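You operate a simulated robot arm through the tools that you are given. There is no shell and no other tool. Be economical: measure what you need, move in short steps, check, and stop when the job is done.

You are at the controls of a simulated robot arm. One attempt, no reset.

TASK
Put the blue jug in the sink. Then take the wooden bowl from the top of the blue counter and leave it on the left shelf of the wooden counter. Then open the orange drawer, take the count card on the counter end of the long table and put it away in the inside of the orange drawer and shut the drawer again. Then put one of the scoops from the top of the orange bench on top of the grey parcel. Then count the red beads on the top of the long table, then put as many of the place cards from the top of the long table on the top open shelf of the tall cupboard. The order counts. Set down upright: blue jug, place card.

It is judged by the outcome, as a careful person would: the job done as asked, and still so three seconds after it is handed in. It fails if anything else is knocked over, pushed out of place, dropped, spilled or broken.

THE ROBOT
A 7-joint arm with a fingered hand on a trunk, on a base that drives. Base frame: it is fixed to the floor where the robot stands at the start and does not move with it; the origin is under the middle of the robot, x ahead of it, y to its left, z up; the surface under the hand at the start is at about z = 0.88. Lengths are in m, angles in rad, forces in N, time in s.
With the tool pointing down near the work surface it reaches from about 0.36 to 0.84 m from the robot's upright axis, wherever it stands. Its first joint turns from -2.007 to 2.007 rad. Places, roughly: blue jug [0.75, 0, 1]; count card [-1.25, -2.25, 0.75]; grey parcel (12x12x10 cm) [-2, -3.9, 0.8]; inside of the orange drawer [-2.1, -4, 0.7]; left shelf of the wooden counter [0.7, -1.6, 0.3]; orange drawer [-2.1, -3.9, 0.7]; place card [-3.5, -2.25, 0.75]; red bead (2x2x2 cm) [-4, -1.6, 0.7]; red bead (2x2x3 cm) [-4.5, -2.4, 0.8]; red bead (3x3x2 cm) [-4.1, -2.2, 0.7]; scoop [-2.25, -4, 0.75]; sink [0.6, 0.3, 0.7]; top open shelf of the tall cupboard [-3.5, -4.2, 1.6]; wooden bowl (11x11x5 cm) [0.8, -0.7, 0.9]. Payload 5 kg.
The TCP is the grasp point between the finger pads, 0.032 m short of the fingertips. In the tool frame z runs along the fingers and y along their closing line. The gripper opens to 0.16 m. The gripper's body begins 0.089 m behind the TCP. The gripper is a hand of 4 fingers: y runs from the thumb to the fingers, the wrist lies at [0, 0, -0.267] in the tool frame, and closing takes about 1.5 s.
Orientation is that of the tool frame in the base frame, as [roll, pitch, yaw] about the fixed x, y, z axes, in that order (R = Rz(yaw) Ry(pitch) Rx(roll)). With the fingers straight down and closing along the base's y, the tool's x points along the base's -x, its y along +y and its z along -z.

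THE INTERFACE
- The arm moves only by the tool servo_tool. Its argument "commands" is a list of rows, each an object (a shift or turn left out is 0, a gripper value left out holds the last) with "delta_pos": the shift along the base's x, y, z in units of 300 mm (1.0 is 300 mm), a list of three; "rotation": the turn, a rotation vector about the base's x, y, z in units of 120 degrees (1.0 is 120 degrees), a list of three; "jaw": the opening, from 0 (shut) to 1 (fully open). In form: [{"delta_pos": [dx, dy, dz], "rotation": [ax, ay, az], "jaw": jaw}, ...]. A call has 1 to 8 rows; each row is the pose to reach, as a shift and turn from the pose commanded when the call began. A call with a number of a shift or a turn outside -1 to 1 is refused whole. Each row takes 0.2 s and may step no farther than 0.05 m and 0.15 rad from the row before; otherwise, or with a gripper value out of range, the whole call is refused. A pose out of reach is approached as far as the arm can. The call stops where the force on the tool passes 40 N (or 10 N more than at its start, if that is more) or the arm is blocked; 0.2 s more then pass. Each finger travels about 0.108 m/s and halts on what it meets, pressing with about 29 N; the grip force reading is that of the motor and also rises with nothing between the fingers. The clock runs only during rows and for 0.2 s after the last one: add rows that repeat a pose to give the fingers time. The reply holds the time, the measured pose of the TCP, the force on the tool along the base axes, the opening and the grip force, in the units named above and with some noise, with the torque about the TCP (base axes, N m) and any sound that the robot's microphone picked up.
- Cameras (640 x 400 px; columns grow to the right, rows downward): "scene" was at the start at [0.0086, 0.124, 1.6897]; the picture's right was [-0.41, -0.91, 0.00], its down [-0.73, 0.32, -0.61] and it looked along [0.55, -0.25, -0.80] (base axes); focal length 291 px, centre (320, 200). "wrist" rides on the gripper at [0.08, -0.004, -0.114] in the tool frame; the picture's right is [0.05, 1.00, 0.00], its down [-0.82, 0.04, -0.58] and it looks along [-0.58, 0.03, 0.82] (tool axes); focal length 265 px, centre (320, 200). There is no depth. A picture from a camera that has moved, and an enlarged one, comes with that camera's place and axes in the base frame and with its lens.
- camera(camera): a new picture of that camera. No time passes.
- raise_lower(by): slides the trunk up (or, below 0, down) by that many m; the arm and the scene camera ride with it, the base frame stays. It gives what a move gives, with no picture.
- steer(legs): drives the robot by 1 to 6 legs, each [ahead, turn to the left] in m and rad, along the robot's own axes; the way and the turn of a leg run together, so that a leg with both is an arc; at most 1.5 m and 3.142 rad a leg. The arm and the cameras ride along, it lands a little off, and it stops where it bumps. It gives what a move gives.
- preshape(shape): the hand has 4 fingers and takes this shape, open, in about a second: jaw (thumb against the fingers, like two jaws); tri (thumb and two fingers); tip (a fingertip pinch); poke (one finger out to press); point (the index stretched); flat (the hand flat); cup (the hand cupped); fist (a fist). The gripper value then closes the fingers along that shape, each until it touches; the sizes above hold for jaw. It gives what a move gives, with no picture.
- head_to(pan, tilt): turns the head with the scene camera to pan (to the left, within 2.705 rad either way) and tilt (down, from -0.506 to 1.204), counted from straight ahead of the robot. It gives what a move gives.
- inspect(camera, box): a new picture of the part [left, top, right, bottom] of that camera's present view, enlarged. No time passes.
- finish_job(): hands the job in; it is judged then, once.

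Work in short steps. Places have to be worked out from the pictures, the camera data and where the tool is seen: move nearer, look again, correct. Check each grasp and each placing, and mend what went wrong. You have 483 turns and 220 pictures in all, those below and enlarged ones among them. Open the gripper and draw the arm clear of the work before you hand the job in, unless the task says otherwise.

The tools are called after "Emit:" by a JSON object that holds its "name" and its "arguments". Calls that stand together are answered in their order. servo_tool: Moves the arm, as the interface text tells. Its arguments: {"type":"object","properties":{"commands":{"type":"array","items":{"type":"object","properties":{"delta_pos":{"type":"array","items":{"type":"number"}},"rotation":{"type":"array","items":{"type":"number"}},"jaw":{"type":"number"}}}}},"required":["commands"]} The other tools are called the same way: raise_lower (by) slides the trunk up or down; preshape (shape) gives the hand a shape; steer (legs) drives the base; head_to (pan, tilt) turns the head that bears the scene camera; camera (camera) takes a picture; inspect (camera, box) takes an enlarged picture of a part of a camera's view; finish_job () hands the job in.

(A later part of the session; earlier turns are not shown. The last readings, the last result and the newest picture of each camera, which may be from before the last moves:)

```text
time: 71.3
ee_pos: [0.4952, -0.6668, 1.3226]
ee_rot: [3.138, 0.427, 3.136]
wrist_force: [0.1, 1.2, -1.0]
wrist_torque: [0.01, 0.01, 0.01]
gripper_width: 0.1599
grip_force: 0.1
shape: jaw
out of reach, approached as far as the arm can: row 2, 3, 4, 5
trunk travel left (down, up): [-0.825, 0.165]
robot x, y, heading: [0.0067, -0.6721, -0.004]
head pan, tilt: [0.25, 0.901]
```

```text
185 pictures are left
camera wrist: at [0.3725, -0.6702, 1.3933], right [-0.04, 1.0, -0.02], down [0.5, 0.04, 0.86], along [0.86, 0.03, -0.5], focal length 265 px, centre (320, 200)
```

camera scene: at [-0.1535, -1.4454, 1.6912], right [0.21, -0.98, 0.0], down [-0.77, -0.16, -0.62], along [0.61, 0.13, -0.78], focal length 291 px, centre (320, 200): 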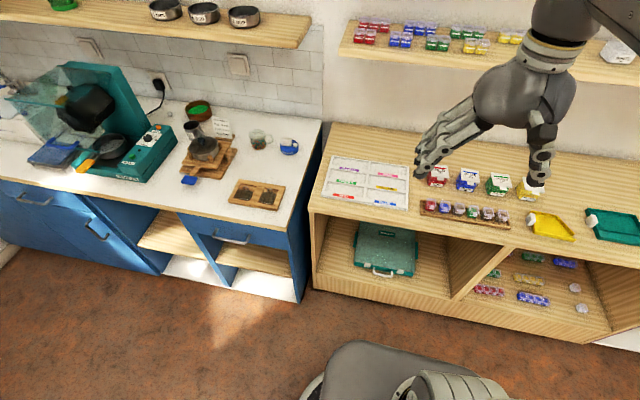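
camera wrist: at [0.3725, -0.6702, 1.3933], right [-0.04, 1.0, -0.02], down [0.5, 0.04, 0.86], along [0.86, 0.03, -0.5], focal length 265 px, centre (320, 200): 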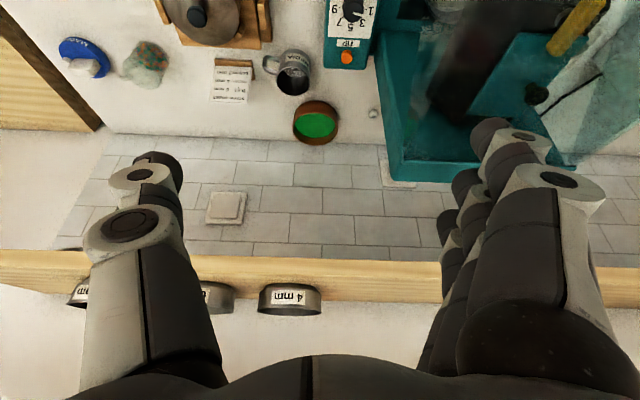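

Too close to the body for the full tilt; I move out and down first.

Emit:
{"name": "servo_tool", "arguments": {"commands": [{"delta_pos": [0.1, 0, -0.1]}, {"delta_pos": [0.2, 0, -0.2]}, {"delta_pos": [0.3, 0, -0.3]}, {"delta_pos": [0.4, 0, -0.4]}, {"delta_pos": [0.5, -0.02, -0.5]}, {"delta_pos": [0.5, -0.02, -0.55]}]}}

Emit:
{"name": "camera", "arguments": {"camera": "wrist"}}

```text
time: 72.2
ee_pos: [0.5929, -0.6658, 1.2296]
ee_rot: [3.133, 0.445, 3.127]
wrist_force: [-9.1, -4.3, 23.0]
wrist_torque: [2.6, 0.79, 1.28]
gripper_width: 0.1599
grip_force: 0.0
shape: jaw
trunk travel left (down, up): [-0.825, 0.165]
robot x, y, heading: [0.004, -0.6697, 0.002]
head pan, tilt: [0.25, 0.901]
stopped in row 4: the force on the tool passed its limit at 57 N (the readings are from after the stop); the commanded pose is now the measured one
```

```text
184 pictures are left
camera wrist: at [0.4718, -0.6696, 1.2989], right [-0.04, 1.0, -0.02], down [0.49, 0.03, 0.87], along [0.87, 0.02, -0.49], focal length 265 px, centre (320, 200)
```

wrist: 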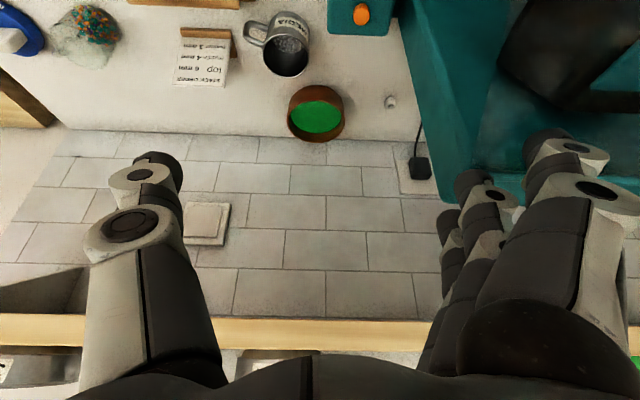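

A finger touched something of the teal machine. I back off upward and look.

Emit:
{"name": "servo_tool", "arguments": {"commands": [{"delta_pos": [-0.05, -0.03, 0.1]}, {"delta_pos": [-0.1, -0.06, 0.2]}, {"delta_pos": [-0.1, -0.1, 0.25]}]}}

Emit:
{"name": "head_to", "arguments": {"pan": 0.0, "tilt": 0.8}}

Emit:
{"name": "camera", "arguments": {"camera": "scene"}}

Emit:
{"name": "camera", "arguments": {"camera": "wrist"}}

```text
time: 73.0
ee_pos: [0.5671, -0.6974, 1.3007]
ee_rot: [3.136, 0.439, 3.129]
wrist_force: [0.0, -0.3, 0.9]
wrist_torque: [0.04, 0.0, 0.03]
gripper_width: 0.1599
grip_force: 0.1
shape: jaw
trunk travel left (down, up): [-0.825, 0.165]
robot x, y, heading: [0.0035, -0.6742, -0.003]
head pan, tilt: [0.25, 0.901]
```

```text
time: 73.8
ee_pos: [0.5671, -0.6973, 1.2993]
ee_rot: [3.134, 0.438, 3.13]
wrist_force: [0.4, -0.8, 0.1]
wrist_torque: [0.02, 0.02, -0.03]
gripper_width: 0.1601
grip_force: 0.1
shape: jaw
trunk travel left (down, up): [-0.825, 0.165]
robot x, y, heading: [0.0074, -0.6698, -0.001]
head pan, tilt: [0.0, 0.799]
```

```text
183 pictures are left
camera scene: at [0.0274, -0.5162, 1.6991], right [0.0, -1.0, 0.0], down [-0.72, 0.0, -0.7], along [0.7, 0.0, -0.72], focal length 291 px, centre (320, 200)
```

scene: 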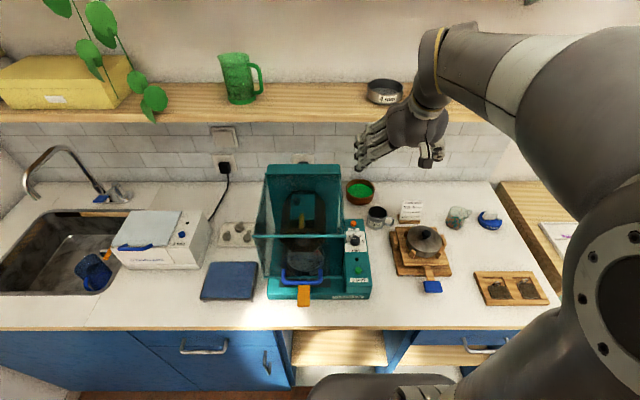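

```text
182 pictures are left
camera wrist: at [0.4455, -0.6998, 1.3696], right [-0.04, 1.0, -0.02], down [0.49, 0.03, 0.87], along [0.87, 0.03, -0.49], focal length 265 px, centre (320, 200)
```

wrist: 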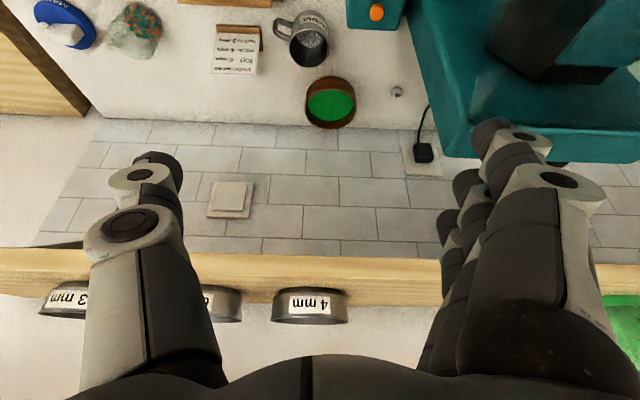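

The tall teal back plate (right edge y≈−0.57, top≈1.18) crowds that side. I'll yaw the hand +52° so it leans away from the machine (towards −x,−y) with the thumb on the wall side.

Emit:
{"name": "servo_tool", "arguments": {"commands": [{"rotation": [0, 0, 0.0619]}, {"rotation": [0, 0, 0.1238]}, {"rotation": [0, 0, 0.1857]}, {"rotation": [0, 0, 0.2476]}, {"rotation": [0, 0, 0.3095]}, {"rotation": [0, 0, 0.3714]}, {"rotation": [0, 0, 0.4333]}]}}

Emit:
{"name": "servo_tool", "arguments": {"commands": [{"delta_pos": [0.1, -0.05, -0.05], "rotation": [0.0358, -0.028, 0]}, {"delta_pos": [0.2, -0.1, -0.1], "rotation": [0.0715, -0.0559, 0]}, {"delta_pos": [0.3, -0.1, -0.15], "rotation": [0.0715, -0.0559, 0]}, {"delta_pos": [0.3, -0.1, -0.15], "rotation": [0.0715, -0.0559, 0], "jaw": 0.9}]}}

Emit:
{"name": "camera", "arguments": {"camera": "wrist"}}

Emit:
{"name": "camera", "arguments": {"camera": "scene"}}

```text
time: 75.6
ee_pos: [0.5475, -0.7856, 1.3324]
ee_rot: [-3.08, 0.461, -2.515]
wrist_force: [0.6, 1.1, -0.1]
wrist_torque: [-0.08, 0.03, -0.04]
gripper_width: 0.1599
grip_force: 0.1
shape: jaw
out of reach, approached as far as the arm can: row 6, 7
trunk travel left (down, up): [-0.825, 0.165]
robot x, y, heading: [0.0055, -0.6688, -0.003]
head pan, tilt: [0.0, 0.799]
stopped in row 7: the arm was blocked; the commanded pose is now the measured one
```

```text
time: 76.6
ee_pos: [0.6375, -0.8203, 1.2912]
ee_rot: [3.135, 0.643, -2.561]
wrist_force: [4.1, 12.2, -0.9]
wrist_torque: [-0.94, 0.43, -0.47]
gripper_width: 0.1442
grip_force: 0.1
shape: jaw
trunk travel left (down, up): [-0.825, 0.165]
robot x, y, heading: [0.0039, -0.6696, -0.0]
head pan, tilt: [0.0, 0.799]
```

```text
181 pictures are left
camera wrist: at [0.5283, -0.8968, 1.3332], right [-0.59, 0.81, -0.03], down [0.23, 0.2, 0.95], along [0.78, 0.55, -0.31], focal length 265 px, centre (320, 200)
```

wrist: 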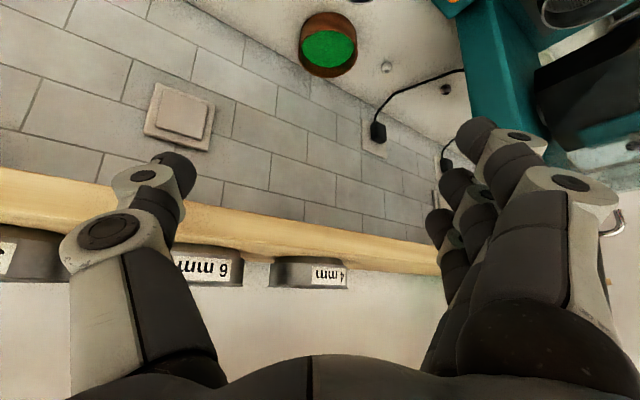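

```text
180 pictures are left
camera scene: at [0.0312, -0.5121, 1.6986], right [0.0, -1.0, 0.0], down [-0.72, 0.0, -0.7], along [0.7, 0.0, -0.72], focal length 291 px, centre (320, 200)
```

scene: 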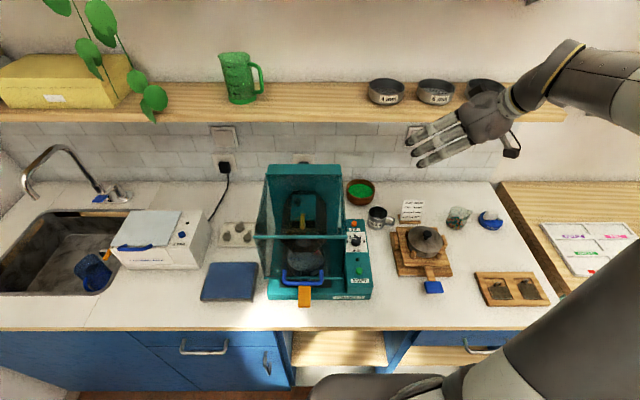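

Some residual side force shows; I lower a touch and check whether it vanishes.

Emit:
{"name": "servo_tool", "arguments": {"commands": [{"delta_pos": [-0.03, 0.03, -0.05]}, {"delta_pos": [-0.06, 0.06, -0.1]}, {"delta_pos": [-0.06, 0.06, -0.1]}]}}

Emit:
{"name": "inspect", "arguments": {"camera": "scene", "box": [340, 20, 640, 220]}}

```text
time: 77.4
ee_pos: [0.6178, -0.8007, 1.2585]
ee_rot: [3.136, 0.646, -2.549]
wrist_force: [0.0, 0.4, 0.6]
wrist_torque: [-0.01, 0.05, 0.0]
gripper_width: 0.1441
grip_force: 0.1
shape: jaw
trunk travel left (down, up): [-0.825, 0.165]
robot x, y, heading: [0.0046, -0.6714, -0.005]
head pan, tilt: [0.0, 0.799]
```

```text
2.00 times, centred on (490, 120) of scene
camera zoom: at [0.0278, -0.5162, 1.6991], right [0.0, -1.0, 0.0], down [-0.72, 0.0, -0.7], along [0.7, 0.0, -0.72], focal length 583 px, centre (-20, 360)
```

zoom: 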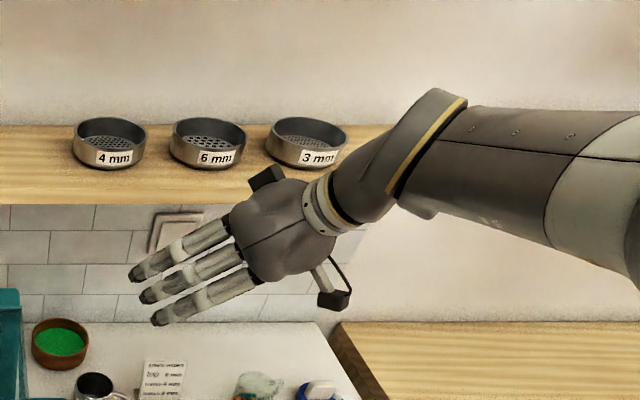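

The wrist camera is a real bracket, and the wrist yaw is limited from here. Standing further right (y≈−1.0) makes the leaning grasp natural, so I relocate.

Emit:
{"name": "steer", "arguments": {"legs": [[0, -1.571], [0.33, 0], [0, 1.571]]}}

Emit:
{"name": "camera", "arguments": {"camera": "wrist"}}

Emit:
{"name": "head_to", "arguments": {"pan": 0.35, "tilt": 0.75}}

Emit:
{"name": "camera", "arguments": {"camera": "scene"}}

```text
time: 87.2
ee_pos: [0.6119, -1.1402, 1.2589]
ee_rot: [3.136, 0.647, -2.566]
wrist_force: [0.5, 0.5, -0.1]
wrist_torque: [0.02, -0.01, -0.03]
gripper_width: 0.1441
grip_force: 0.1
shape: jaw
trunk travel left (down, up): [-0.825, 0.165]
robot x, y, heading: [0.0005, -0.9997, -0.017]
head pan, tilt: [0.0, 0.799]
```

```text
178 pictures are left
camera wrist: at [0.5021, -1.2159, 1.3019], right [-0.58, 0.81, -0.03], down [0.23, 0.2, 0.95], along [0.78, 0.55, -0.31], focal length 265 px, centre (320, 200)
```

wrist: 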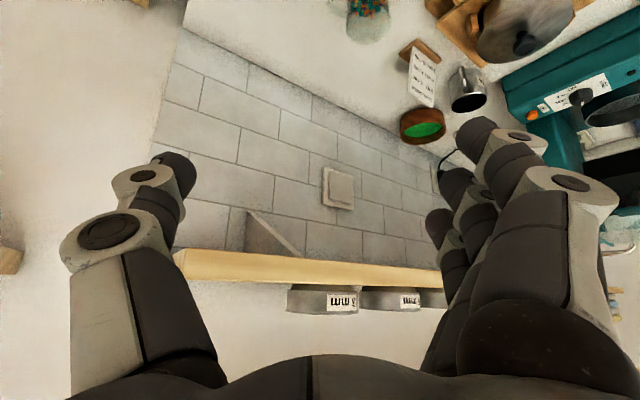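

```text
time: 88.1
ee_pos: [0.6115, -1.1415, 1.2593]
ee_rot: [3.137, 0.647, -2.568]
wrist_force: [0.6, 0.4, 0.2]
wrist_torque: [0.03, 0.0, -0.01]
gripper_width: 0.1441
grip_force: 0.1
shape: jaw
trunk travel left (down, up): [-0.825, 0.165]
robot x, y, heading: [0.002, -1.0007, -0.014]
head pan, tilt: [0.351, 0.75]
```

```text
177 pictures are left
camera scene: at [0.0242, -0.8187, 1.7031], right [0.32, -0.95, 0.0], down [-0.65, -0.22, -0.73], along [0.69, 0.24, -0.68], focal length 291 px, centre (320, 200)
```

scene: 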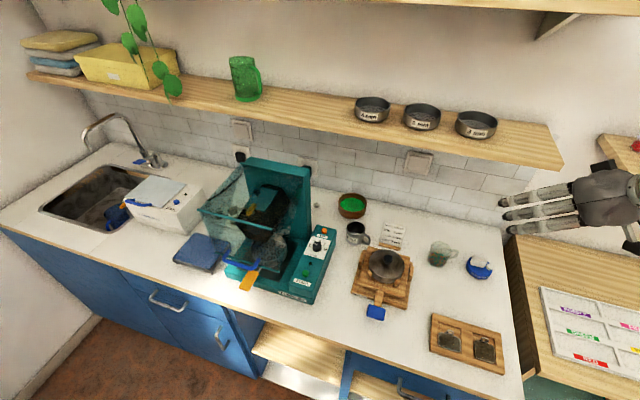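

From here I yaw the hand another +17° and move to a waypoint short of the bowl.

Emit:
{"name": "servo_tool", "arguments": {"commands": [{"delta_pos": [0.02, 0.1, -0.03], "rotation": [0, 0, 0.05]}, {"delta_pos": [0.04, 0.2, -0.06], "rotation": [0, 0, 0.1]}, {"delta_pos": [0.06, 0.3, -0.1], "rotation": [0, 0, 0.1417]}, {"delta_pos": [0.08, 0.45, -0.15], "rotation": [0, 0, 0.1417]}, {"delta_pos": [0.1, 0.6, -0.18], "rotation": [0, 0, 0.1417]}, {"delta_pos": [0.13, 0.75, -0.22], "rotation": [0, 0, 0.1417]}, {"delta_pos": [0.16, 0.87, -0.28], "rotation": [0, 0, 0.1417]}]}}

Emit:
{"name": "camera", "arguments": {"camera": "wrist"}}

Emit:
{"name": "camera", "arguments": {"camera": "scene"}}

```text
time: 89.7
ee_pos: [0.596, -0.8982, 1.2082]
ee_rot: [3.139, 0.646, -2.268]
wrist_force: [0.7, -0.3, 0.6]
wrist_torque: [-0.02, 0.01, 0.0]
gripper_width: 0.1442
grip_force: 0.2
shape: jaw
out of reach, approached as far as the arm can: row 1, 2, 3, 4, 5, 6, 7
trunk travel left (down, up): [-0.825, 0.165]
robot x, y, heading: [0.0064, -1.0021, -0.019]
head pan, tilt: [0.351, 0.75]
```

```text
176 pictures are left
camera wrist: at [0.5144, -1.0022, 1.2509], right [-0.79, 0.61, -0.03], down [0.16, 0.26, 0.95], along [0.59, 0.75, -0.31], focal length 265 px, centre (320, 200)
```

wrist: 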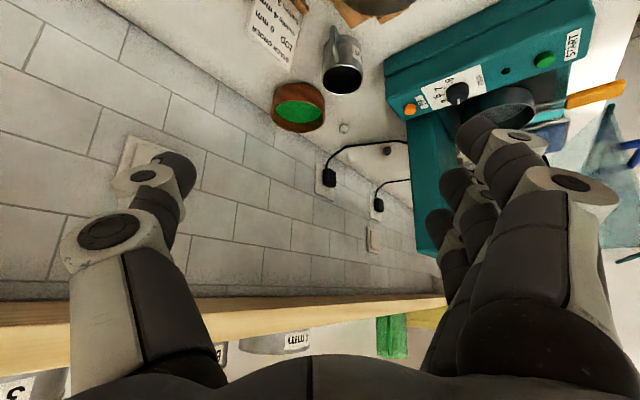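

```text
175 pictures are left
camera scene: at [0.024, -0.8184, 1.7031], right [0.33, -0.95, 0.0], down [-0.64, -0.22, -0.73], along [0.69, 0.24, -0.68], focal length 291 px, centre (320, 200)
```

scene: 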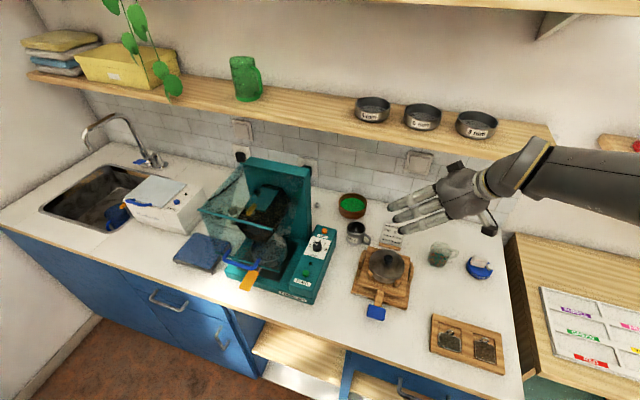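

The arm approached roughly; bowl estimate now about (0.82, −0.685). I continue toward the pre-grasp point.

Emit:
{"name": "servo_tool", "arguments": {"commands": [{"delta_pos": [0.09, 0.075, -0.08]}, {"delta_pos": [0.18, 0.15, -0.155]}, {"delta_pos": [0.27, 0.225, -0.235]}, {"delta_pos": [0.36, 0.3, -0.31]}, {"delta_pos": [0.45, 0.375, -0.39]}, {"delta_pos": [0.54, 0.45, -0.47]}, {"delta_pos": [0.57, 0.475, -0.5]}]}}

Emit:
{"name": "camera", "arguments": {"camera": "wrist"}}

Emit:
{"name": "camera", "arguments": {"camera": "scene"}}

```text
time: 91.3
ee_pos: [0.5727, -0.8558, 1.1865]
ee_rot: [3.139, 0.645, -2.269]
wrist_force: [0.1, -0.7, 0.5]
wrist_torque: [-0.01, 0.03, 0.01]
gripper_width: 0.1441
grip_force: 0.1
shape: jaw
out of reach, approached as far as the arm can: row 1, 2, 3, 4, 5, 6, 7
trunk travel left (down, up): [-0.825, 0.165]
robot x, y, heading: [0.0016, -0.9973, -0.019]
head pan, tilt: [0.351, 0.75]
```

```text
174 pictures are left
camera wrist: at [0.4903, -0.9602, 1.2287], right [-0.79, 0.61, -0.03], down [0.17, 0.26, 0.95], along [0.59, 0.75, -0.31], focal length 265 px, centre (320, 200)
```

wrist: 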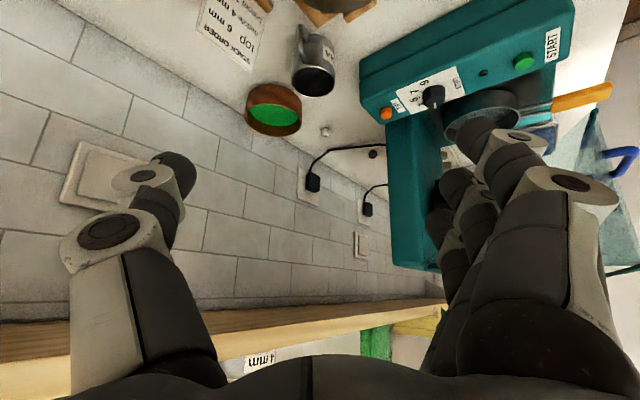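

```text
173 pictures are left
camera scene: at [0.0241, -0.8185, 1.7031], right [0.33, -0.95, 0.0], down [-0.64, -0.22, -0.73], along [0.69, 0.24, -0.68], focal length 291 px, centre (320, 200)
```

scene: 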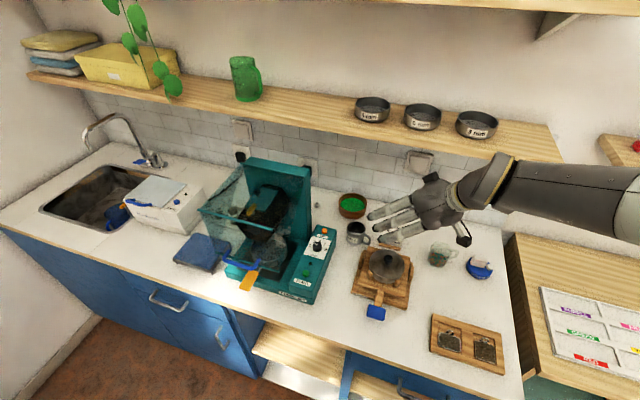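

The plate's corner triangulates to x≈0.63, y≈−0.58, top≈1.2, so behind it (x>0.7) there is room. A 20° lean will do and is easier for the wrist; I yaw back 30°.

Emit:
{"name": "servo_tool", "arguments": {"commands": [{"rotation": [0, 0, -0.0625]}, {"rotation": [0, 0, -0.125]}, {"rotation": [0, 0, -0.1875]}, {"rotation": [0, 0, -0.25]}, {"rotation": [0, 0, -0.25]}]}}

Emit:
{"name": "servo_tool", "arguments": {"commands": [{"delta_pos": [0.1, 0.03, -0.02]}, {"delta_pos": [0.2, 0.06, -0.05]}, {"delta_pos": [0.3, 0.09, -0.1]}, {"delta_pos": [0.4, 0.12, -0.18]}, {"delta_pos": [0.5, 0.15, -0.26]}, {"delta_pos": [0.58, 0.17, -0.33]}, {"delta_pos": [0.58, 0.17, -0.33]}]}}

Emit:
{"name": "camera", "arguments": {"camera": "wrist"}}

Emit:
{"name": "camera", "arguments": {"camera": "scene"}}

```text
time: 92.5
ee_pos: [0.5727, -0.8508, 1.1869]
ee_rot: [3.138, 0.647, -2.796]
wrist_force: [0.4, 0.6, 0.5]
wrist_torque: [0.01, 0.0, -0.01]
gripper_width: 0.1441
grip_force: 0.0
shape: jaw
trunk travel left (down, up): [-0.825, 0.165]
robot x, y, heading: [0.0054, -1.0019, -0.021]
head pan, tilt: [0.351, 0.75]
```

```text
time: 94.1
ee_pos: [0.7465, -0.7952, 1.0882]
ee_rot: [3.136, 0.645, -2.793]
wrist_force: [0.3, 0.5, -0.3]
wrist_torque: [-0.01, -0.03, -0.02]
gripper_width: 0.1441
grip_force: 0.1
shape: jaw
trunk travel left (down, up): [-0.825, 0.165]
robot x, y, heading: [0.0013, -0.9991, -0.019]
head pan, tilt: [0.351, 0.75]
```

```text
172 pictures are left
camera wrist: at [0.6223, -0.8441, 1.1311], right [-0.38, 0.92, -0.03], down [0.27, 0.14, 0.95], along [0.88, 0.36, -0.31], focal length 265 px, centre (320, 200)
```

wrist: 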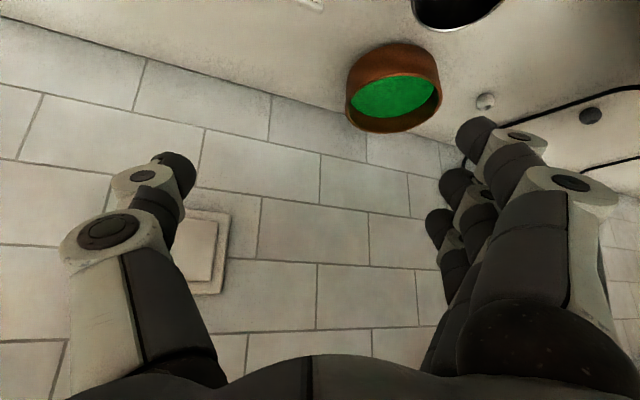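

```text
171 pictures are left
camera scene: at [0.0234, -0.818, 1.7031], right [0.33, -0.95, 0.0], down [-0.64, -0.22, -0.73], along [0.69, 0.24, -0.68], focal length 291 px, centre (320, 200)
```

scene: 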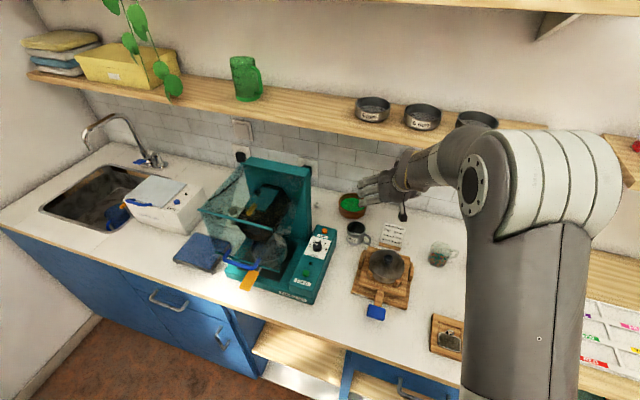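

Bowl rim centre measured (0.825, −0.677). I shift sideways onto the approach line, well above the mug.

Emit:
{"name": "servo_tool", "arguments": {"commands": [{"delta_pos": [0.01, 0.1, -0.04]}, {"delta_pos": [0.02, 0.2, -0.08]}, {"delta_pos": [0.025, 0.305, -0.13]}, {"delta_pos": [0.025, 0.305, -0.13]}]}}

Emit:
{"name": "camera", "arguments": {"camera": "wrist"}}

```text
time: 95.1
ee_pos: [0.7532, -0.7067, 1.0509]
ee_rot: [3.136, 0.646, -2.793]
wrist_force: [-0.2, -0.3, 0.4]
wrist_torque: [0.02, 0.01, 0.02]
gripper_width: 0.1442
grip_force: 0.1
shape: jaw
trunk travel left (down, up): [-0.825, 0.165]
robot x, y, heading: [0.0043, -1.0025, -0.02]
head pan, tilt: [0.351, 0.75]
```

```text
170 pictures are left
camera wrist: at [0.6289, -0.7545, 1.0937], right [-0.38, 0.92, -0.03], down [0.27, 0.14, 0.95], along [0.88, 0.36, -0.31], focal length 265 px, centre (320, 200)
```

wrist: 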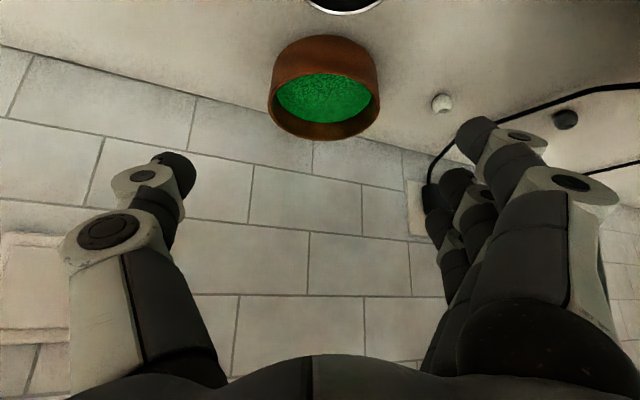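

Bowl centre (0.822, −0.674) confirmed. I descend along the tool axis.

Emit:
{"name": "servo_tool", "arguments": {"commands": [{"delta_pos": [0.06, 0.028, -0.1]}, {"delta_pos": [0.12, 0.055, -0.2]}, {"delta_pos": [0.18, 0.083, -0.3]}, {"delta_pos": [0.23, 0.11, -0.375]}, {"delta_pos": [0.23, 0.11, -0.375]}]}}

Emit:
{"name": "camera", "arguments": {"camera": "wrist"}}

```text
time: 96.3
ee_pos: [0.823, -0.6719, 0.9363]
ee_rot: [3.137, 0.647, -2.794]
wrist_force: [-0.2, 0.4, 0.2]
wrist_torque: [0.0, -0.04, -0.01]
gripper_width: 0.1442
grip_force: 0.1
shape: jaw
trunk travel left (down, up): [-0.825, 0.165]
robot x, y, heading: [0.0053, -1.003, -0.013]
head pan, tilt: [0.351, 0.75]
```

```text
169 pictures are left
camera wrist: at [0.6991, -0.7208, 0.9795], right [-0.38, 0.92, -0.03], down [0.27, 0.14, 0.95], along [0.88, 0.36, -0.31], focal length 265 px, centre (320, 200)
```

wrist: 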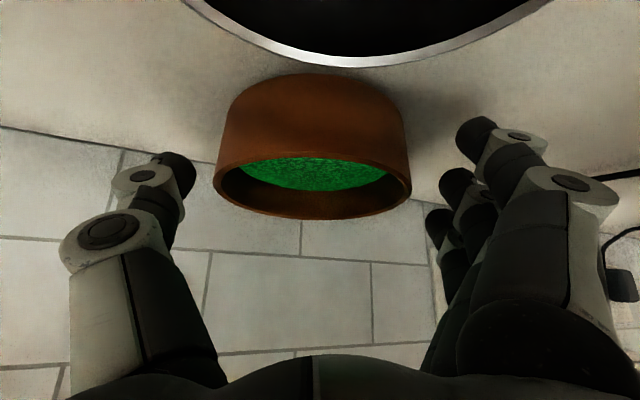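

Bowl centred, forces nil. I close gently.

Emit:
{"name": "servo_tool", "arguments": {"commands": [{"jaw": 0.75}, {"jaw": 0.68}, {"jaw": 0.6}, {"jaw": 0.55}, {"jaw": 0.5}, {"jaw": 0.45}, {"jaw": 0.45}]}}

Emit:
{"name": "camera", "arguments": {"camera": "wrist"}}

```text
time: 97.9
ee_pos: [0.8234, -0.672, 0.9374]
ee_rot: [3.135, 0.647, -2.794]
wrist_force: [1.5, -0.4, 5.5]
wrist_torque: [0.2, -0.25, -0.1]
gripper_width: 0.0963
grip_force: 29.4
shape: jaw
trunk travel left (down, up): [-0.825, 0.165]
robot x, y, heading: [0.0004, -1.0007, -0.016]
head pan, tilt: [0.351, 0.75]
```

```text
168 pictures are left
camera wrist: at [0.6993, -0.721, 0.9802], right [-0.38, 0.92, -0.03], down [0.27, 0.14, 0.95], along [0.88, 0.36, -0.3], focal length 265 px, centre (320, 200)
```

wrist: 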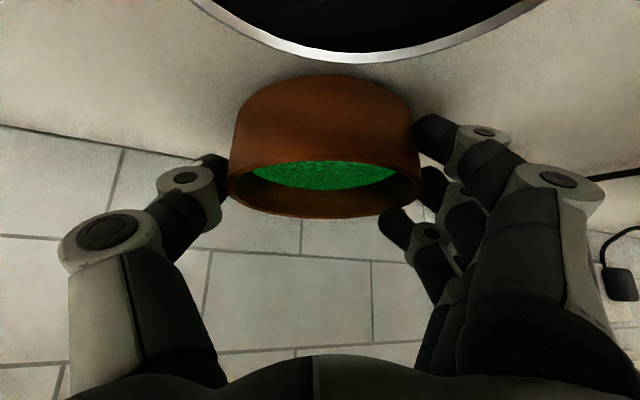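

Gripped (29 N). I lift 3 cm and check.

Emit:
{"name": "servo_tool", "arguments": {"commands": [{"delta_pos": [0, 0, 0.03]}, {"delta_pos": [0, 0, 0.06]}, {"delta_pos": [0, 0, 0.1]}, {"delta_pos": [0, 0, 0.1]}]}}

Emit:
{"name": "camera", "arguments": {"camera": "wrist"}}

```text
time: 98.9
ee_pos: [0.822, -0.6699, 0.9665]
ee_rot: [3.137, 0.643, -2.793]
wrist_force: [-0.1, -0.8, -2.2]
wrist_torque: [0.0, 0.05, -0.03]
gripper_width: 0.0961
grip_force: 28.8
shape: jaw
trunk travel left (down, up): [-0.825, 0.165]
robot x, y, heading: [-0.0019, -1.0037, -0.02]
head pan, tilt: [0.351, 0.75]
```

```text
167 pictures are left
camera wrist: at [0.6985, -0.7193, 1.0094], right [-0.38, 0.92, -0.03], down [0.27, 0.14, 0.95], along [0.88, 0.36, -0.31], focal length 265 px, centre (320, 200)
```

wrist: 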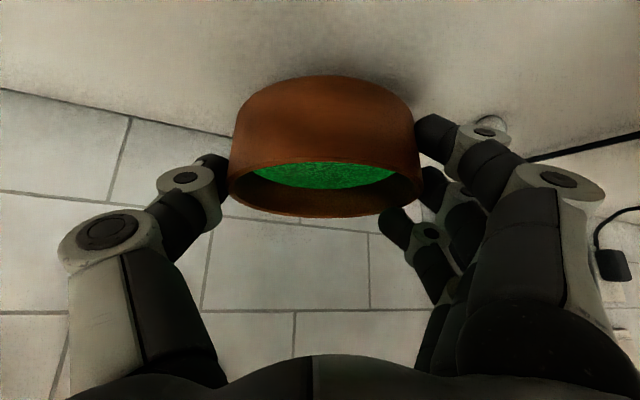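

Level and firm. I retrace the path slowly: up and back, away from machine and shelf.

Emit:
{"name": "servo_tool", "arguments": {"commands": [{"delta_pos": [-0.02, -0.02, 0.1]}, {"delta_pos": [-0.06, -0.06, 0.2]}, {"delta_pos": [-0.12, -0.14, 0.28]}, {"delta_pos": [-0.18, -0.23, 0.34]}, {"delta_pos": [-0.24, -0.32, 0.39]}, {"delta_pos": [-0.3, -0.4, 0.44]}, {"delta_pos": [-0.36, -0.46, 0.5]}, {"delta_pos": [-0.4, -0.5, 0.55]}]}}

Emit:
{"name": "servo_tool", "arguments": {"commands": [{"delta_pos": [-0.1, -0.05, 0.05]}, {"delta_pos": [-0.2, -0.1, 0.1]}, {"delta_pos": [-0.3, -0.15, 0.15]}, {"delta_pos": [-0.4, -0.2, 0.2]}, {"delta_pos": [-0.5, -0.25, 0.25]}, {"delta_pos": [-0.5, -0.3, 0.25]}]}}

Emit:
{"name": "camera", "arguments": {"camera": "wrist"}}

Emit:
{"name": "camera", "arguments": {"camera": "scene"}}

```text
time: 100.7
ee_pos: [0.702, -0.8228, 1.1334]
ee_rot: [3.135, 0.645, -2.793]
wrist_force: [0.1, 0.5, -2.0]
wrist_torque: [-0.04, 0.04, 0.0]
gripper_width: 0.0962
grip_force: 28.4
shape: jaw
trunk travel left (down, up): [-0.825, 0.165]
robot x, y, heading: [-0.0006, -0.9998, -0.022]
head pan, tilt: [0.351, 0.75]
```

```text
time: 102.1
ee_pos: [0.5525, -0.9107, 1.2069]
ee_rot: [3.135, 0.644, -2.795]
wrist_force: [0.1, -1.2, -1.2]
wrist_torque: [0.04, 0.0, 0.0]
gripper_width: 0.0964
grip_force: 29.5
shape: jaw
trunk travel left (down, up): [-0.825, 0.165]
robot x, y, heading: [0.0035, -0.9961, -0.017]
head pan, tilt: [0.351, 0.75]
```

```text
166 pictures are left
camera wrist: at [0.4288, -0.9601, 1.2502], right [-0.38, 0.92, -0.03], down [0.27, 0.14, 0.95], along [0.88, 0.36, -0.31], focal length 265 px, centre (320, 200)
```

wrist: 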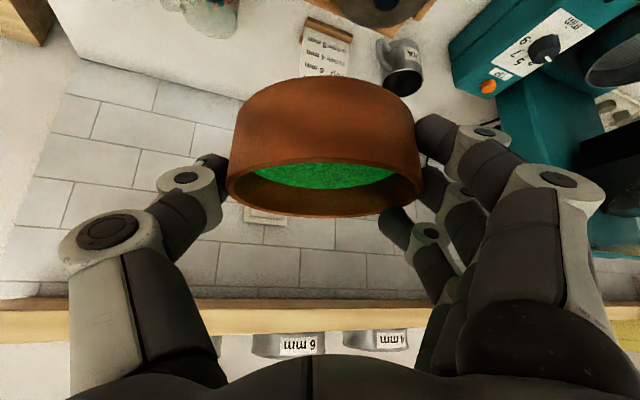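

```text
165 pictures are left
camera scene: at [0.0255, -0.8196, 1.7032], right [0.33, -0.95, 0.0], down [-0.65, -0.22, -0.73], along [0.69, 0.24, -0.68], focal length 291 px, centre (320, 200)
```

scene: 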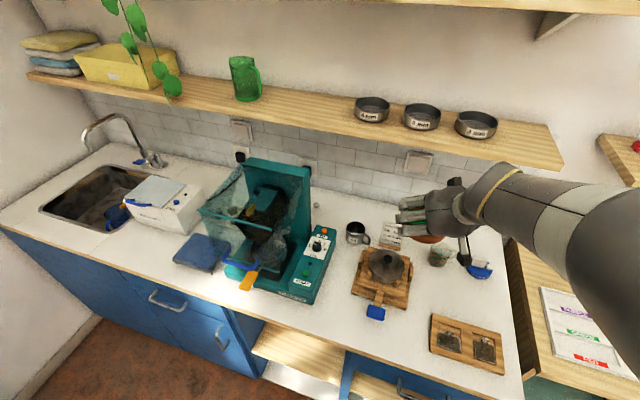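

All else undisturbed. I turn the hand to lean straight back, then drive to a spot facing the left bay, well back.

Emit:
{"name": "servo_tool", "arguments": {"commands": [{"rotation": [0, 0, -0.04]}, {"rotation": [0, 0, -0.08]}, {"rotation": [0, 0, -0.12]}, {"rotation": [0, 0, -0.1583]}, {"rotation": [0, 0, -0.1583]}]}}

Emit:
{"name": "steer", "arguments": {"legs": [[0, -2.45], [0.64, 0], [0, 2.467]]}}

Emit:
{"name": "camera", "arguments": {"camera": "wrist"}}

Emit:
{"name": "camera", "arguments": {"camera": "scene"}}

```text
time: 103.3
ee_pos: [0.5519, -0.9098, 1.2075]
ee_rot: [3.138, 0.647, -3.127]
wrist_force: [-0.5, 0.9, -0.8]
wrist_torque: [0.0, 0.01, 0.01]
gripper_width: 0.0961
grip_force: 29.6
shape: jaw
trunk travel left (down, up): [-0.825, 0.165]
robot x, y, heading: [0.0009, -1.0022, -0.022]
head pan, tilt: [0.351, 0.75]
```

```text
time: 118.4
ee_pos: [0.0491, -1.3206, 1.2065]
ee_rot: [3.135, 0.645, -3.136]
wrist_force: [-0.3, 1.1, -1.1]
wrist_torque: [0.0, 0.04, 0.03]
gripper_width: 0.0958
grip_force: 29.0
shape: jaw
trunk travel left (down, up): [-0.825, 0.165]
robot x, y, heading: [-0.5015, -1.4067, -0.031]
head pan, tilt: [0.351, 0.75]
```

```text
164 pictures are left
camera wrist: at [-0.0837, -1.3249, 1.2501], right [-0.05, 1.0, -0.03], down [0.3, 0.04, 0.95], along [0.95, 0.04, -0.31], focal length 265 px, centre (320, 200)
```

wrist: 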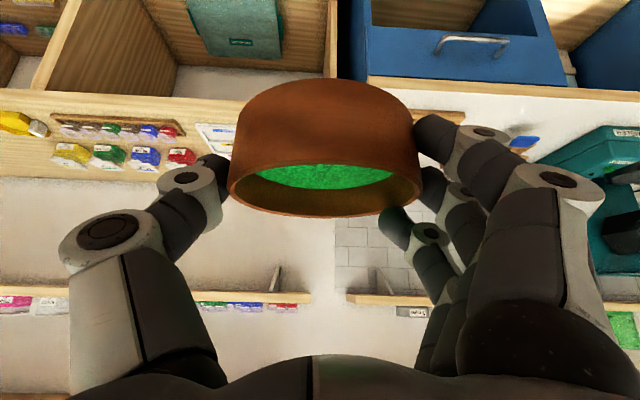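

```text
163 pictures are left
camera scene: at [-0.4774, -1.2224, 1.7031], right [0.31, -0.95, 0.0], down [-0.65, -0.21, -0.73], along [0.69, 0.23, -0.68], focal length 291 px, centre (320, 200)
```

scene: 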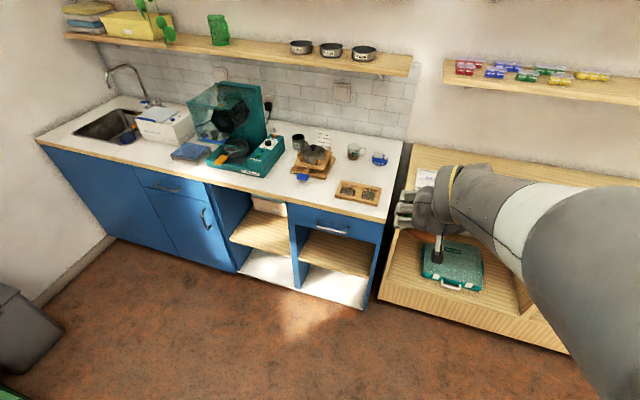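

Bay floor ≈0.28, case starts at x≈0.55, y −1.49…−1.79, left wall ≈−1.30. I lower the trunk here, clear of the counter.

Emit:
{"name": "raise_lower", "arguments": {"by": -0.79}}

Emit:
{"name": "head_to", "arguments": {"pan": -0.1, "tilt": 0.5}}

Emit:
{"name": "camera", "arguments": {"camera": "scene"}}

Emit:
{"name": "camera", "arguments": {"camera": "wrist"}}

```text
refused: -0.79 is not a number from -0.4 to 0.4
```

```text
time: 119.3
ee_pos: [0.0507, -1.3211, 1.2069]
ee_rot: [3.136, 0.646, -3.137]
wrist_force: [0.6, -0.8, -1.7]
wrist_torque: [0.02, 0.06, -0.01]
gripper_width: 0.0958
grip_force: 29.2
shape: jaw
trunk travel left (down, up): [-0.825, 0.165]
robot x, y, heading: [-0.5046, -1.4045, -0.031]
head pan, tilt: [-0.099, 0.499]
```

```text
162 pictures are left
camera scene: at [-0.4658, -1.2602, 1.725], right [-0.13, -0.99, 0.0], down [-0.48, 0.06, -0.88], along [0.87, -0.11, -0.48], focal length 291 px, centre (320, 200)
```

scene: 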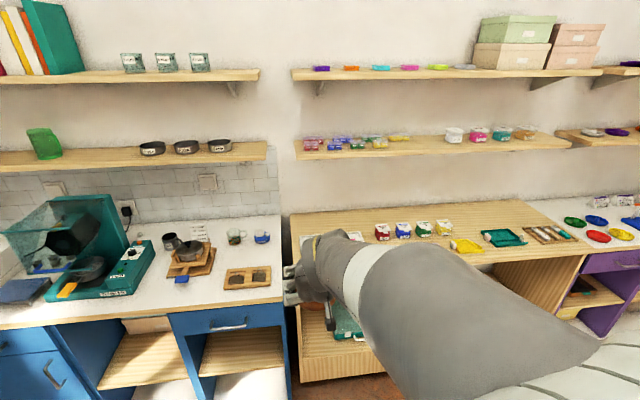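

```text
161 pictures are left
camera wrist: at [-0.0837, -1.3249, 1.2501], right [-0.05, 1.0, -0.03], down [0.3, 0.04, 0.95], along [0.95, 0.04, -0.31], focal length 265 px, centre (320, 200)
```

wrist: 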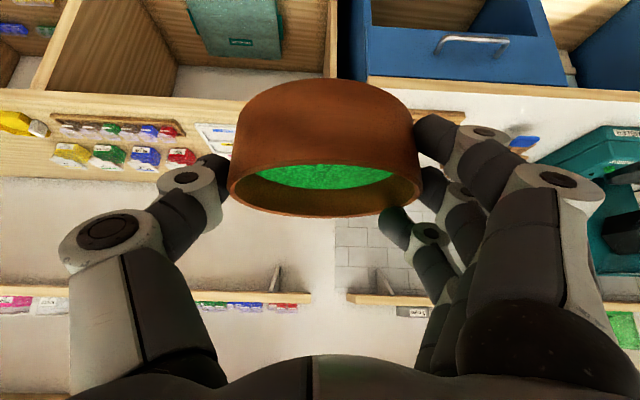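

The slide is limited to 0.4 m per call, so I lower in two moves.

Emit:
{"name": "raise_lower", "arguments": {"by": -0.4}}

Emit:
{"name": "raise_lower", "arguments": {"by": -0.39}}

Emit:
{"name": "camera", "arguments": {"camera": "scene"}}

Emit:
{"name": "camera", "arguments": {"camera": "wrist"}}

```text
time: 123.2
ee_pos: [0.0497, -1.3206, 0.8074]
ee_rot: [3.137, 0.645, -3.136]
wrist_force: [0.5, -0.4, -0.5]
wrist_torque: [0.01, 0.01, 0.03]
gripper_width: 0.0961
grip_force: 29.3
shape: jaw
trunk travel left (down, up): [-0.425, 0.565]
robot x, y, heading: [-0.5017, -1.4033, -0.029]
head pan, tilt: [-0.099, 0.499]
```

```text
time: 126.9
ee_pos: [0.0501, -1.321, 0.417]
ee_rot: [3.137, 0.646, -3.137]
wrist_force: [-0.3, 0.0, -2.0]
wrist_torque: [0.0, 0.02, -0.03]
gripper_width: 0.096
grip_force: 28.9
shape: jaw
trunk travel left (down, up): [-0.035, 0.955]
robot x, y, heading: [-0.5022, -1.4031, -0.027]
head pan, tilt: [-0.099, 0.499]
```

```text
160 pictures are left
camera scene: at [-0.4659, -1.2604, 0.9351], right [-0.13, -0.99, 0.0], down [-0.47, 0.06, -0.88], along [0.87, -0.11, -0.48], focal length 291 px, centre (320, 200)
```

scene: 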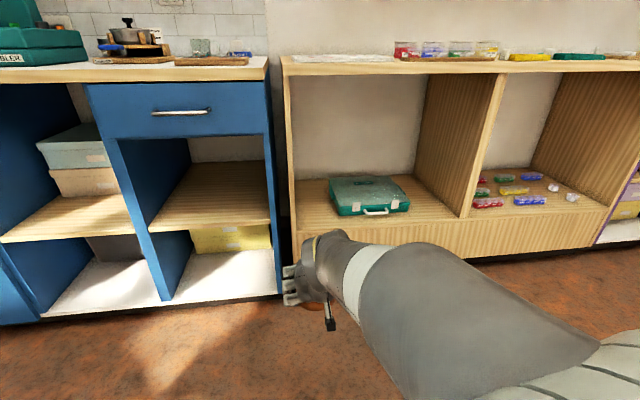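

```text
159 pictures are left
camera wrist: at [-0.0838, -1.325, 0.4601], right [-0.05, 1.0, -0.03], down [0.3, 0.04, 0.95], along [0.95, 0.04, -0.31], focal length 265 px, centre (320, 200)
```

wrist: 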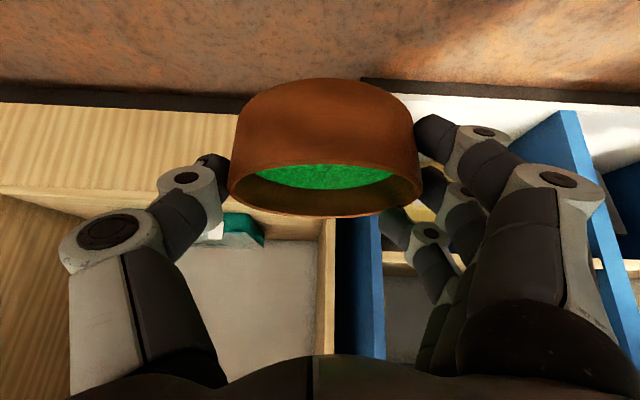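

Excellent view: the space left of the case is clear. I shift the bowl sideways, then drive straight ahead.

Emit:
{"name": "servo_tool", "arguments": {"commands": [{"delta_pos": [0, -0.08, 0]}, {"delta_pos": [0, -0.16, 0]}, {"delta_pos": [0, -0.22, 0]}, {"delta_pos": [0, -0.22, 0]}]}}

Emit:
{"name": "steer", "arguments": {"legs": [[0.3, 0]]}}

Emit:
{"name": "camera", "arguments": {"camera": "scene"}}

Emit:
{"name": "camera", "arguments": {"camera": "wrist"}}

```text
time: 127.9
ee_pos: [0.0494, -1.3873, 0.4152]
ee_rot: [3.136, 0.644, -3.136]
wrist_force: [0.0, 0.0, -1.5]
wrist_torque: [-0.02, 0.05, 0.0]
gripper_width: 0.0962
grip_force: 29.0
shape: jaw
trunk travel left (down, up): [-0.035, 0.955]
robot x, y, heading: [-0.5019, -1.4001, -0.029]
head pan, tilt: [-0.099, 0.499]
```

```text
time: 129.9
ee_pos: [0.3506, -1.3932, 0.4175]
ee_rot: [3.137, 0.645, -3.133]
wrist_force: [0.2, 0.3, -2.2]
wrist_torque: [-0.03, 0.01, 0.0]
gripper_width: 0.096
grip_force: 29.2
shape: jaw
trunk travel left (down, up): [-0.035, 0.955]
robot x, y, heading: [-0.2015, -1.4144, -0.026]
head pan, tilt: [-0.099, 0.499]
```

```text
158 pictures are left
camera scene: at [-0.1664, -1.2693, 0.9351], right [-0.13, -0.99, 0.0], down [-0.47, 0.06, -0.88], along [0.87, -0.11, -0.48], focal length 291 px, centre (320, 200)
```

scene: 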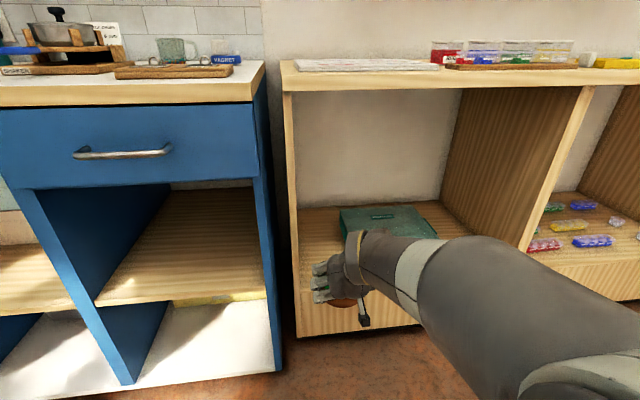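

```text
157 pictures are left
camera wrist: at [0.2168, -1.3994, 0.46], right [-0.05, 1.0, -0.03], down [0.3, 0.04, 0.95], along [0.95, 0.04, -0.31], focal length 265 px, centre (320, 200)
```

wrist: 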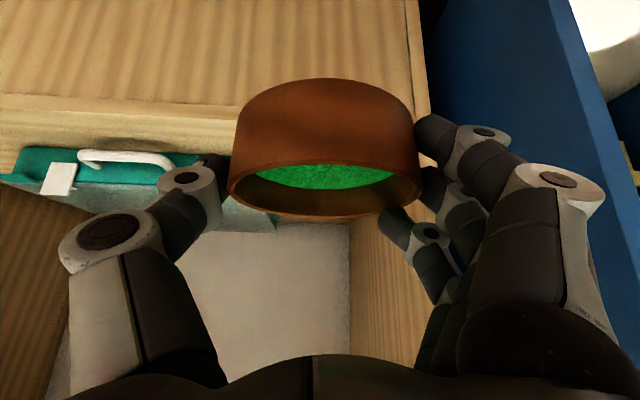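

Fingers' outer side needs about 0.106 m, so I aim for y≈−1.42. Drive ahead 0.1, then fine moves.

Emit:
{"name": "servo_tool", "arguments": {"commands": [{"delta_pos": [0, -0.04, 0]}, {"delta_pos": [0, -0.08, 0]}, {"delta_pos": [0, -0.08, 0]}]}}

Emit:
{"name": "steer", "arguments": {"legs": [[0.1, 0]]}}

Emit:
{"name": "camera", "arguments": {"camera": "wrist"}}

Emit:
{"name": "inspect", "arguments": {"camera": "scene", "box": [240, 180, 480, 340]}}

```text
time: 130.8
ee_pos: [0.3497, -1.4177, 0.4187]
ee_rot: [3.137, 0.646, -3.133]
wrist_force: [-0.5, -0.2, -1.9]
wrist_torque: [0.0, 0.0, 0.02]
gripper_width: 0.0959
grip_force: 28.6
shape: jaw
trunk travel left (down, up): [-0.035, 0.955]
robot x, y, heading: [-0.2024, -1.4116, -0.027]
head pan, tilt: [-0.099, 0.499]
```

```text
time: 131.9
ee_pos: [0.4516, -1.4203, 0.4177]
ee_rot: [3.136, 0.645, -3.133]
wrist_force: [-0.6, 0.4, -1.2]
wrist_torque: [-0.01, 0.04, -0.01]
gripper_width: 0.0961
grip_force: 29.3
shape: jaw
trunk travel left (down, up): [-0.035, 0.955]
robot x, y, heading: [-0.1024, -1.4163, -0.028]
head pan, tilt: [-0.099, 0.499]
```

```text
156 pictures are left
camera wrist: at [0.3185, -1.4255, 0.4607], right [-0.05, 1.0, -0.03], down [0.3, 0.04, 0.95], along [0.95, 0.04, -0.31], focal length 265 px, centre (320, 200)
```

wrist: 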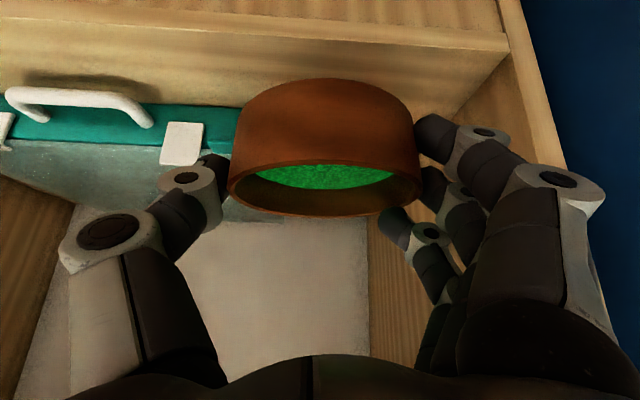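

```text
2.50 times, centred on (360, 260) of scene
camera zoom: at [-0.0648, -1.272, 0.9351], right [-0.13, -0.99, 0.0], down [-0.47, 0.06, -0.88], along [0.87, -0.11, -0.48], focal length 728 px, centre (220, 50)
```

zoom: 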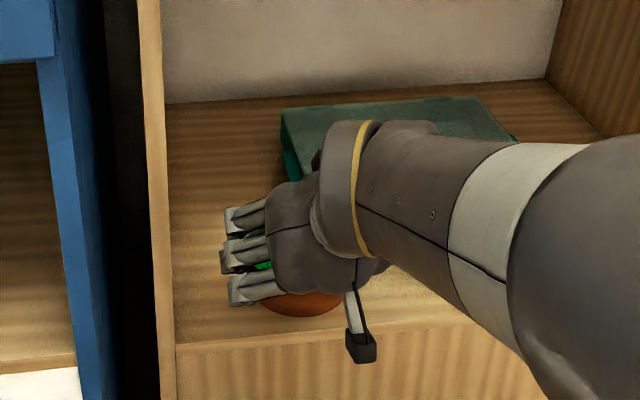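

Clear all around. I go 6 cm further in, then down to just above the board.

Emit:
{"name": "servo_tool", "arguments": {"commands": [{"delta_pos": [0.07, 0, 0]}, {"delta_pos": [0.14, 0, 0]}, {"delta_pos": [0.195, 0, 0]}, {"delta_pos": [0.195, 0, -0.07]}, {"delta_pos": [0.195, 0, -0.14]}, {"delta_pos": [0.195, 0, -0.2]}, {"delta_pos": [0.195, 0, -0.2]}]}}

Emit:
{"name": "camera", "arguments": {"camera": "wrist"}}

Emit:
{"name": "inspect", "arguments": {"camera": "scene", "box": [240, 180, 480, 340]}}

```text
time: 133.2
ee_pos: [0.5151, -1.4185, 0.3782]
ee_rot: [-3.136, 0.669, -3.12]
wrist_force: [-5.1, 3.0, 19.0]
wrist_torque: [-1.35, -0.14, -0.3]
gripper_width: 0.0944
grip_force: 29.0
shape: jaw
trunk travel left (down, up): [-0.035, 0.955]
robot x, y, heading: [-0.1018, -1.4164, -0.031]
head pan, tilt: [-0.099, 0.499]
stopped in row 6: the force on the tool passed its limit at 52 N (the readings are from after the stop); the commanded pose is now the measured one
```

```text
154 pictures are left
camera wrist: at [0.3814, -1.4248, 0.4194], right [-0.06, 1.0, -0.04], down [0.28, 0.05, 0.96], along [0.96, 0.05, -0.28], focal length 265 px, centre (320, 200)
```

wrist: 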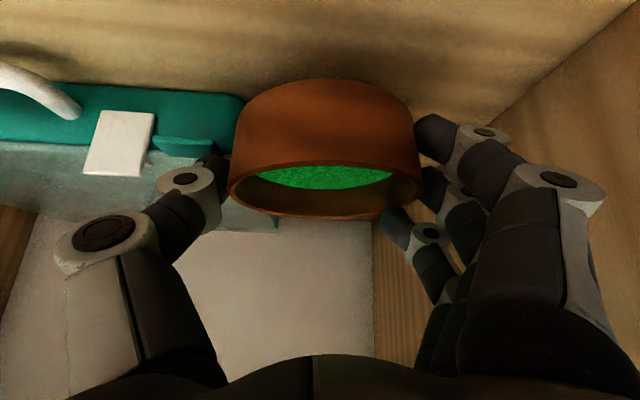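

```text
2.50 times, centred on (360, 260) of scene
camera zoom: at [-0.0663, -1.2718, 0.9354], right [-0.13, -0.99, 0.0], down [-0.47, 0.06, -0.88], along [0.87, -0.11, -0.48], focal length 728 px, centre (220, 50)
```

zoom: 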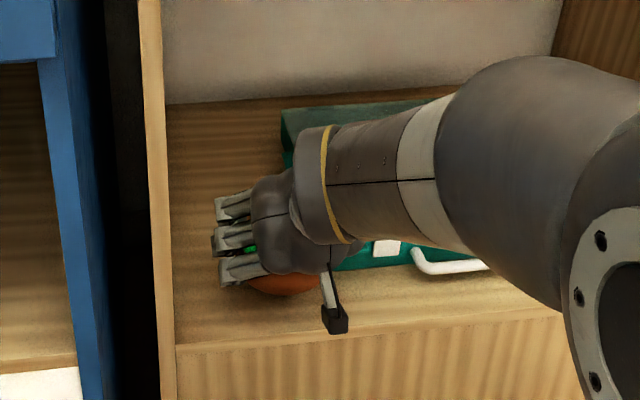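

Contact at z 0.378 with an offset torque: triangulating again, the board is at ≈0.32, front edge x≈0.41, and the case corner at about (0.51,−1.465), so the thumb may be on the case. I lift and pull back to re-measure.

Emit:
{"name": "servo_tool", "arguments": {"commands": [{"delta_pos": [0, 0, 0.06]}, {"delta_pos": [0, 0, 0.12]}, {"delta_pos": [-0.1, 0.02, 0.13]}, {"delta_pos": [-0.2, 0.03, 0.13]}, {"delta_pos": [-0.3, 0.03, 0.13]}, {"delta_pos": [-0.3, 0.03, 0.13]}]}}

Emit:
{"name": "camera", "arguments": {"camera": "wrist"}}

Emit:
{"name": "inspect", "arguments": {"camera": "scene", "box": [240, 160, 480, 320]}}

```text
time: 134.6
ee_pos: [0.426, -1.4119, 0.4114]
ee_rot: [-3.14, 0.659, -3.123]
wrist_force: [0.5, 0.4, -0.6]
wrist_torque: [0.02, 0.0, 0.03]
gripper_width: 0.0952
grip_force: 28.9
shape: jaw
trunk travel left (down, up): [-0.035, 0.955]
robot x, y, heading: [-0.1004, -1.4182, -0.016]
head pan, tilt: [-0.099, 0.499]
```

```text
152 pictures are left
camera wrist: at [0.2912, -1.4179, 0.4544], right [-0.06, 1.0, -0.03], down [0.29, 0.05, 0.96], along [0.95, 0.05, -0.29], focal length 265 px, centre (320, 200)
```

wrist: 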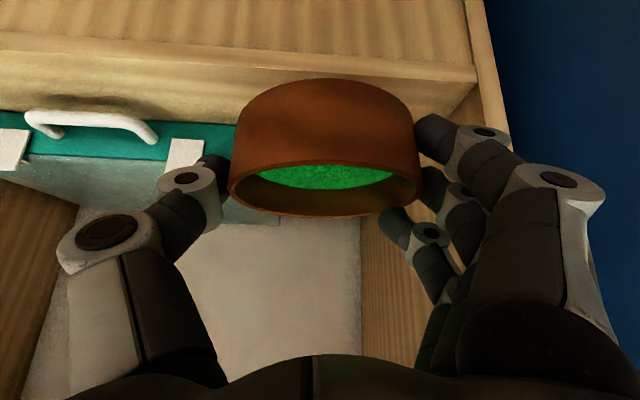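

```text
2.50 times, centred on (360, 240) of scene
camera zoom: at [-0.0638, -1.2718, 0.9349], right [-0.13, -0.99, 0.0], down [-0.48, 0.06, -0.88], along [0.87, -0.11, -0.48], focal length 728 px, centre (220, 100)
```

zoom: 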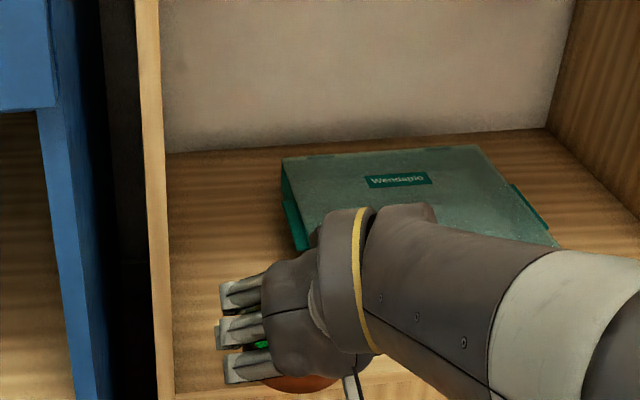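

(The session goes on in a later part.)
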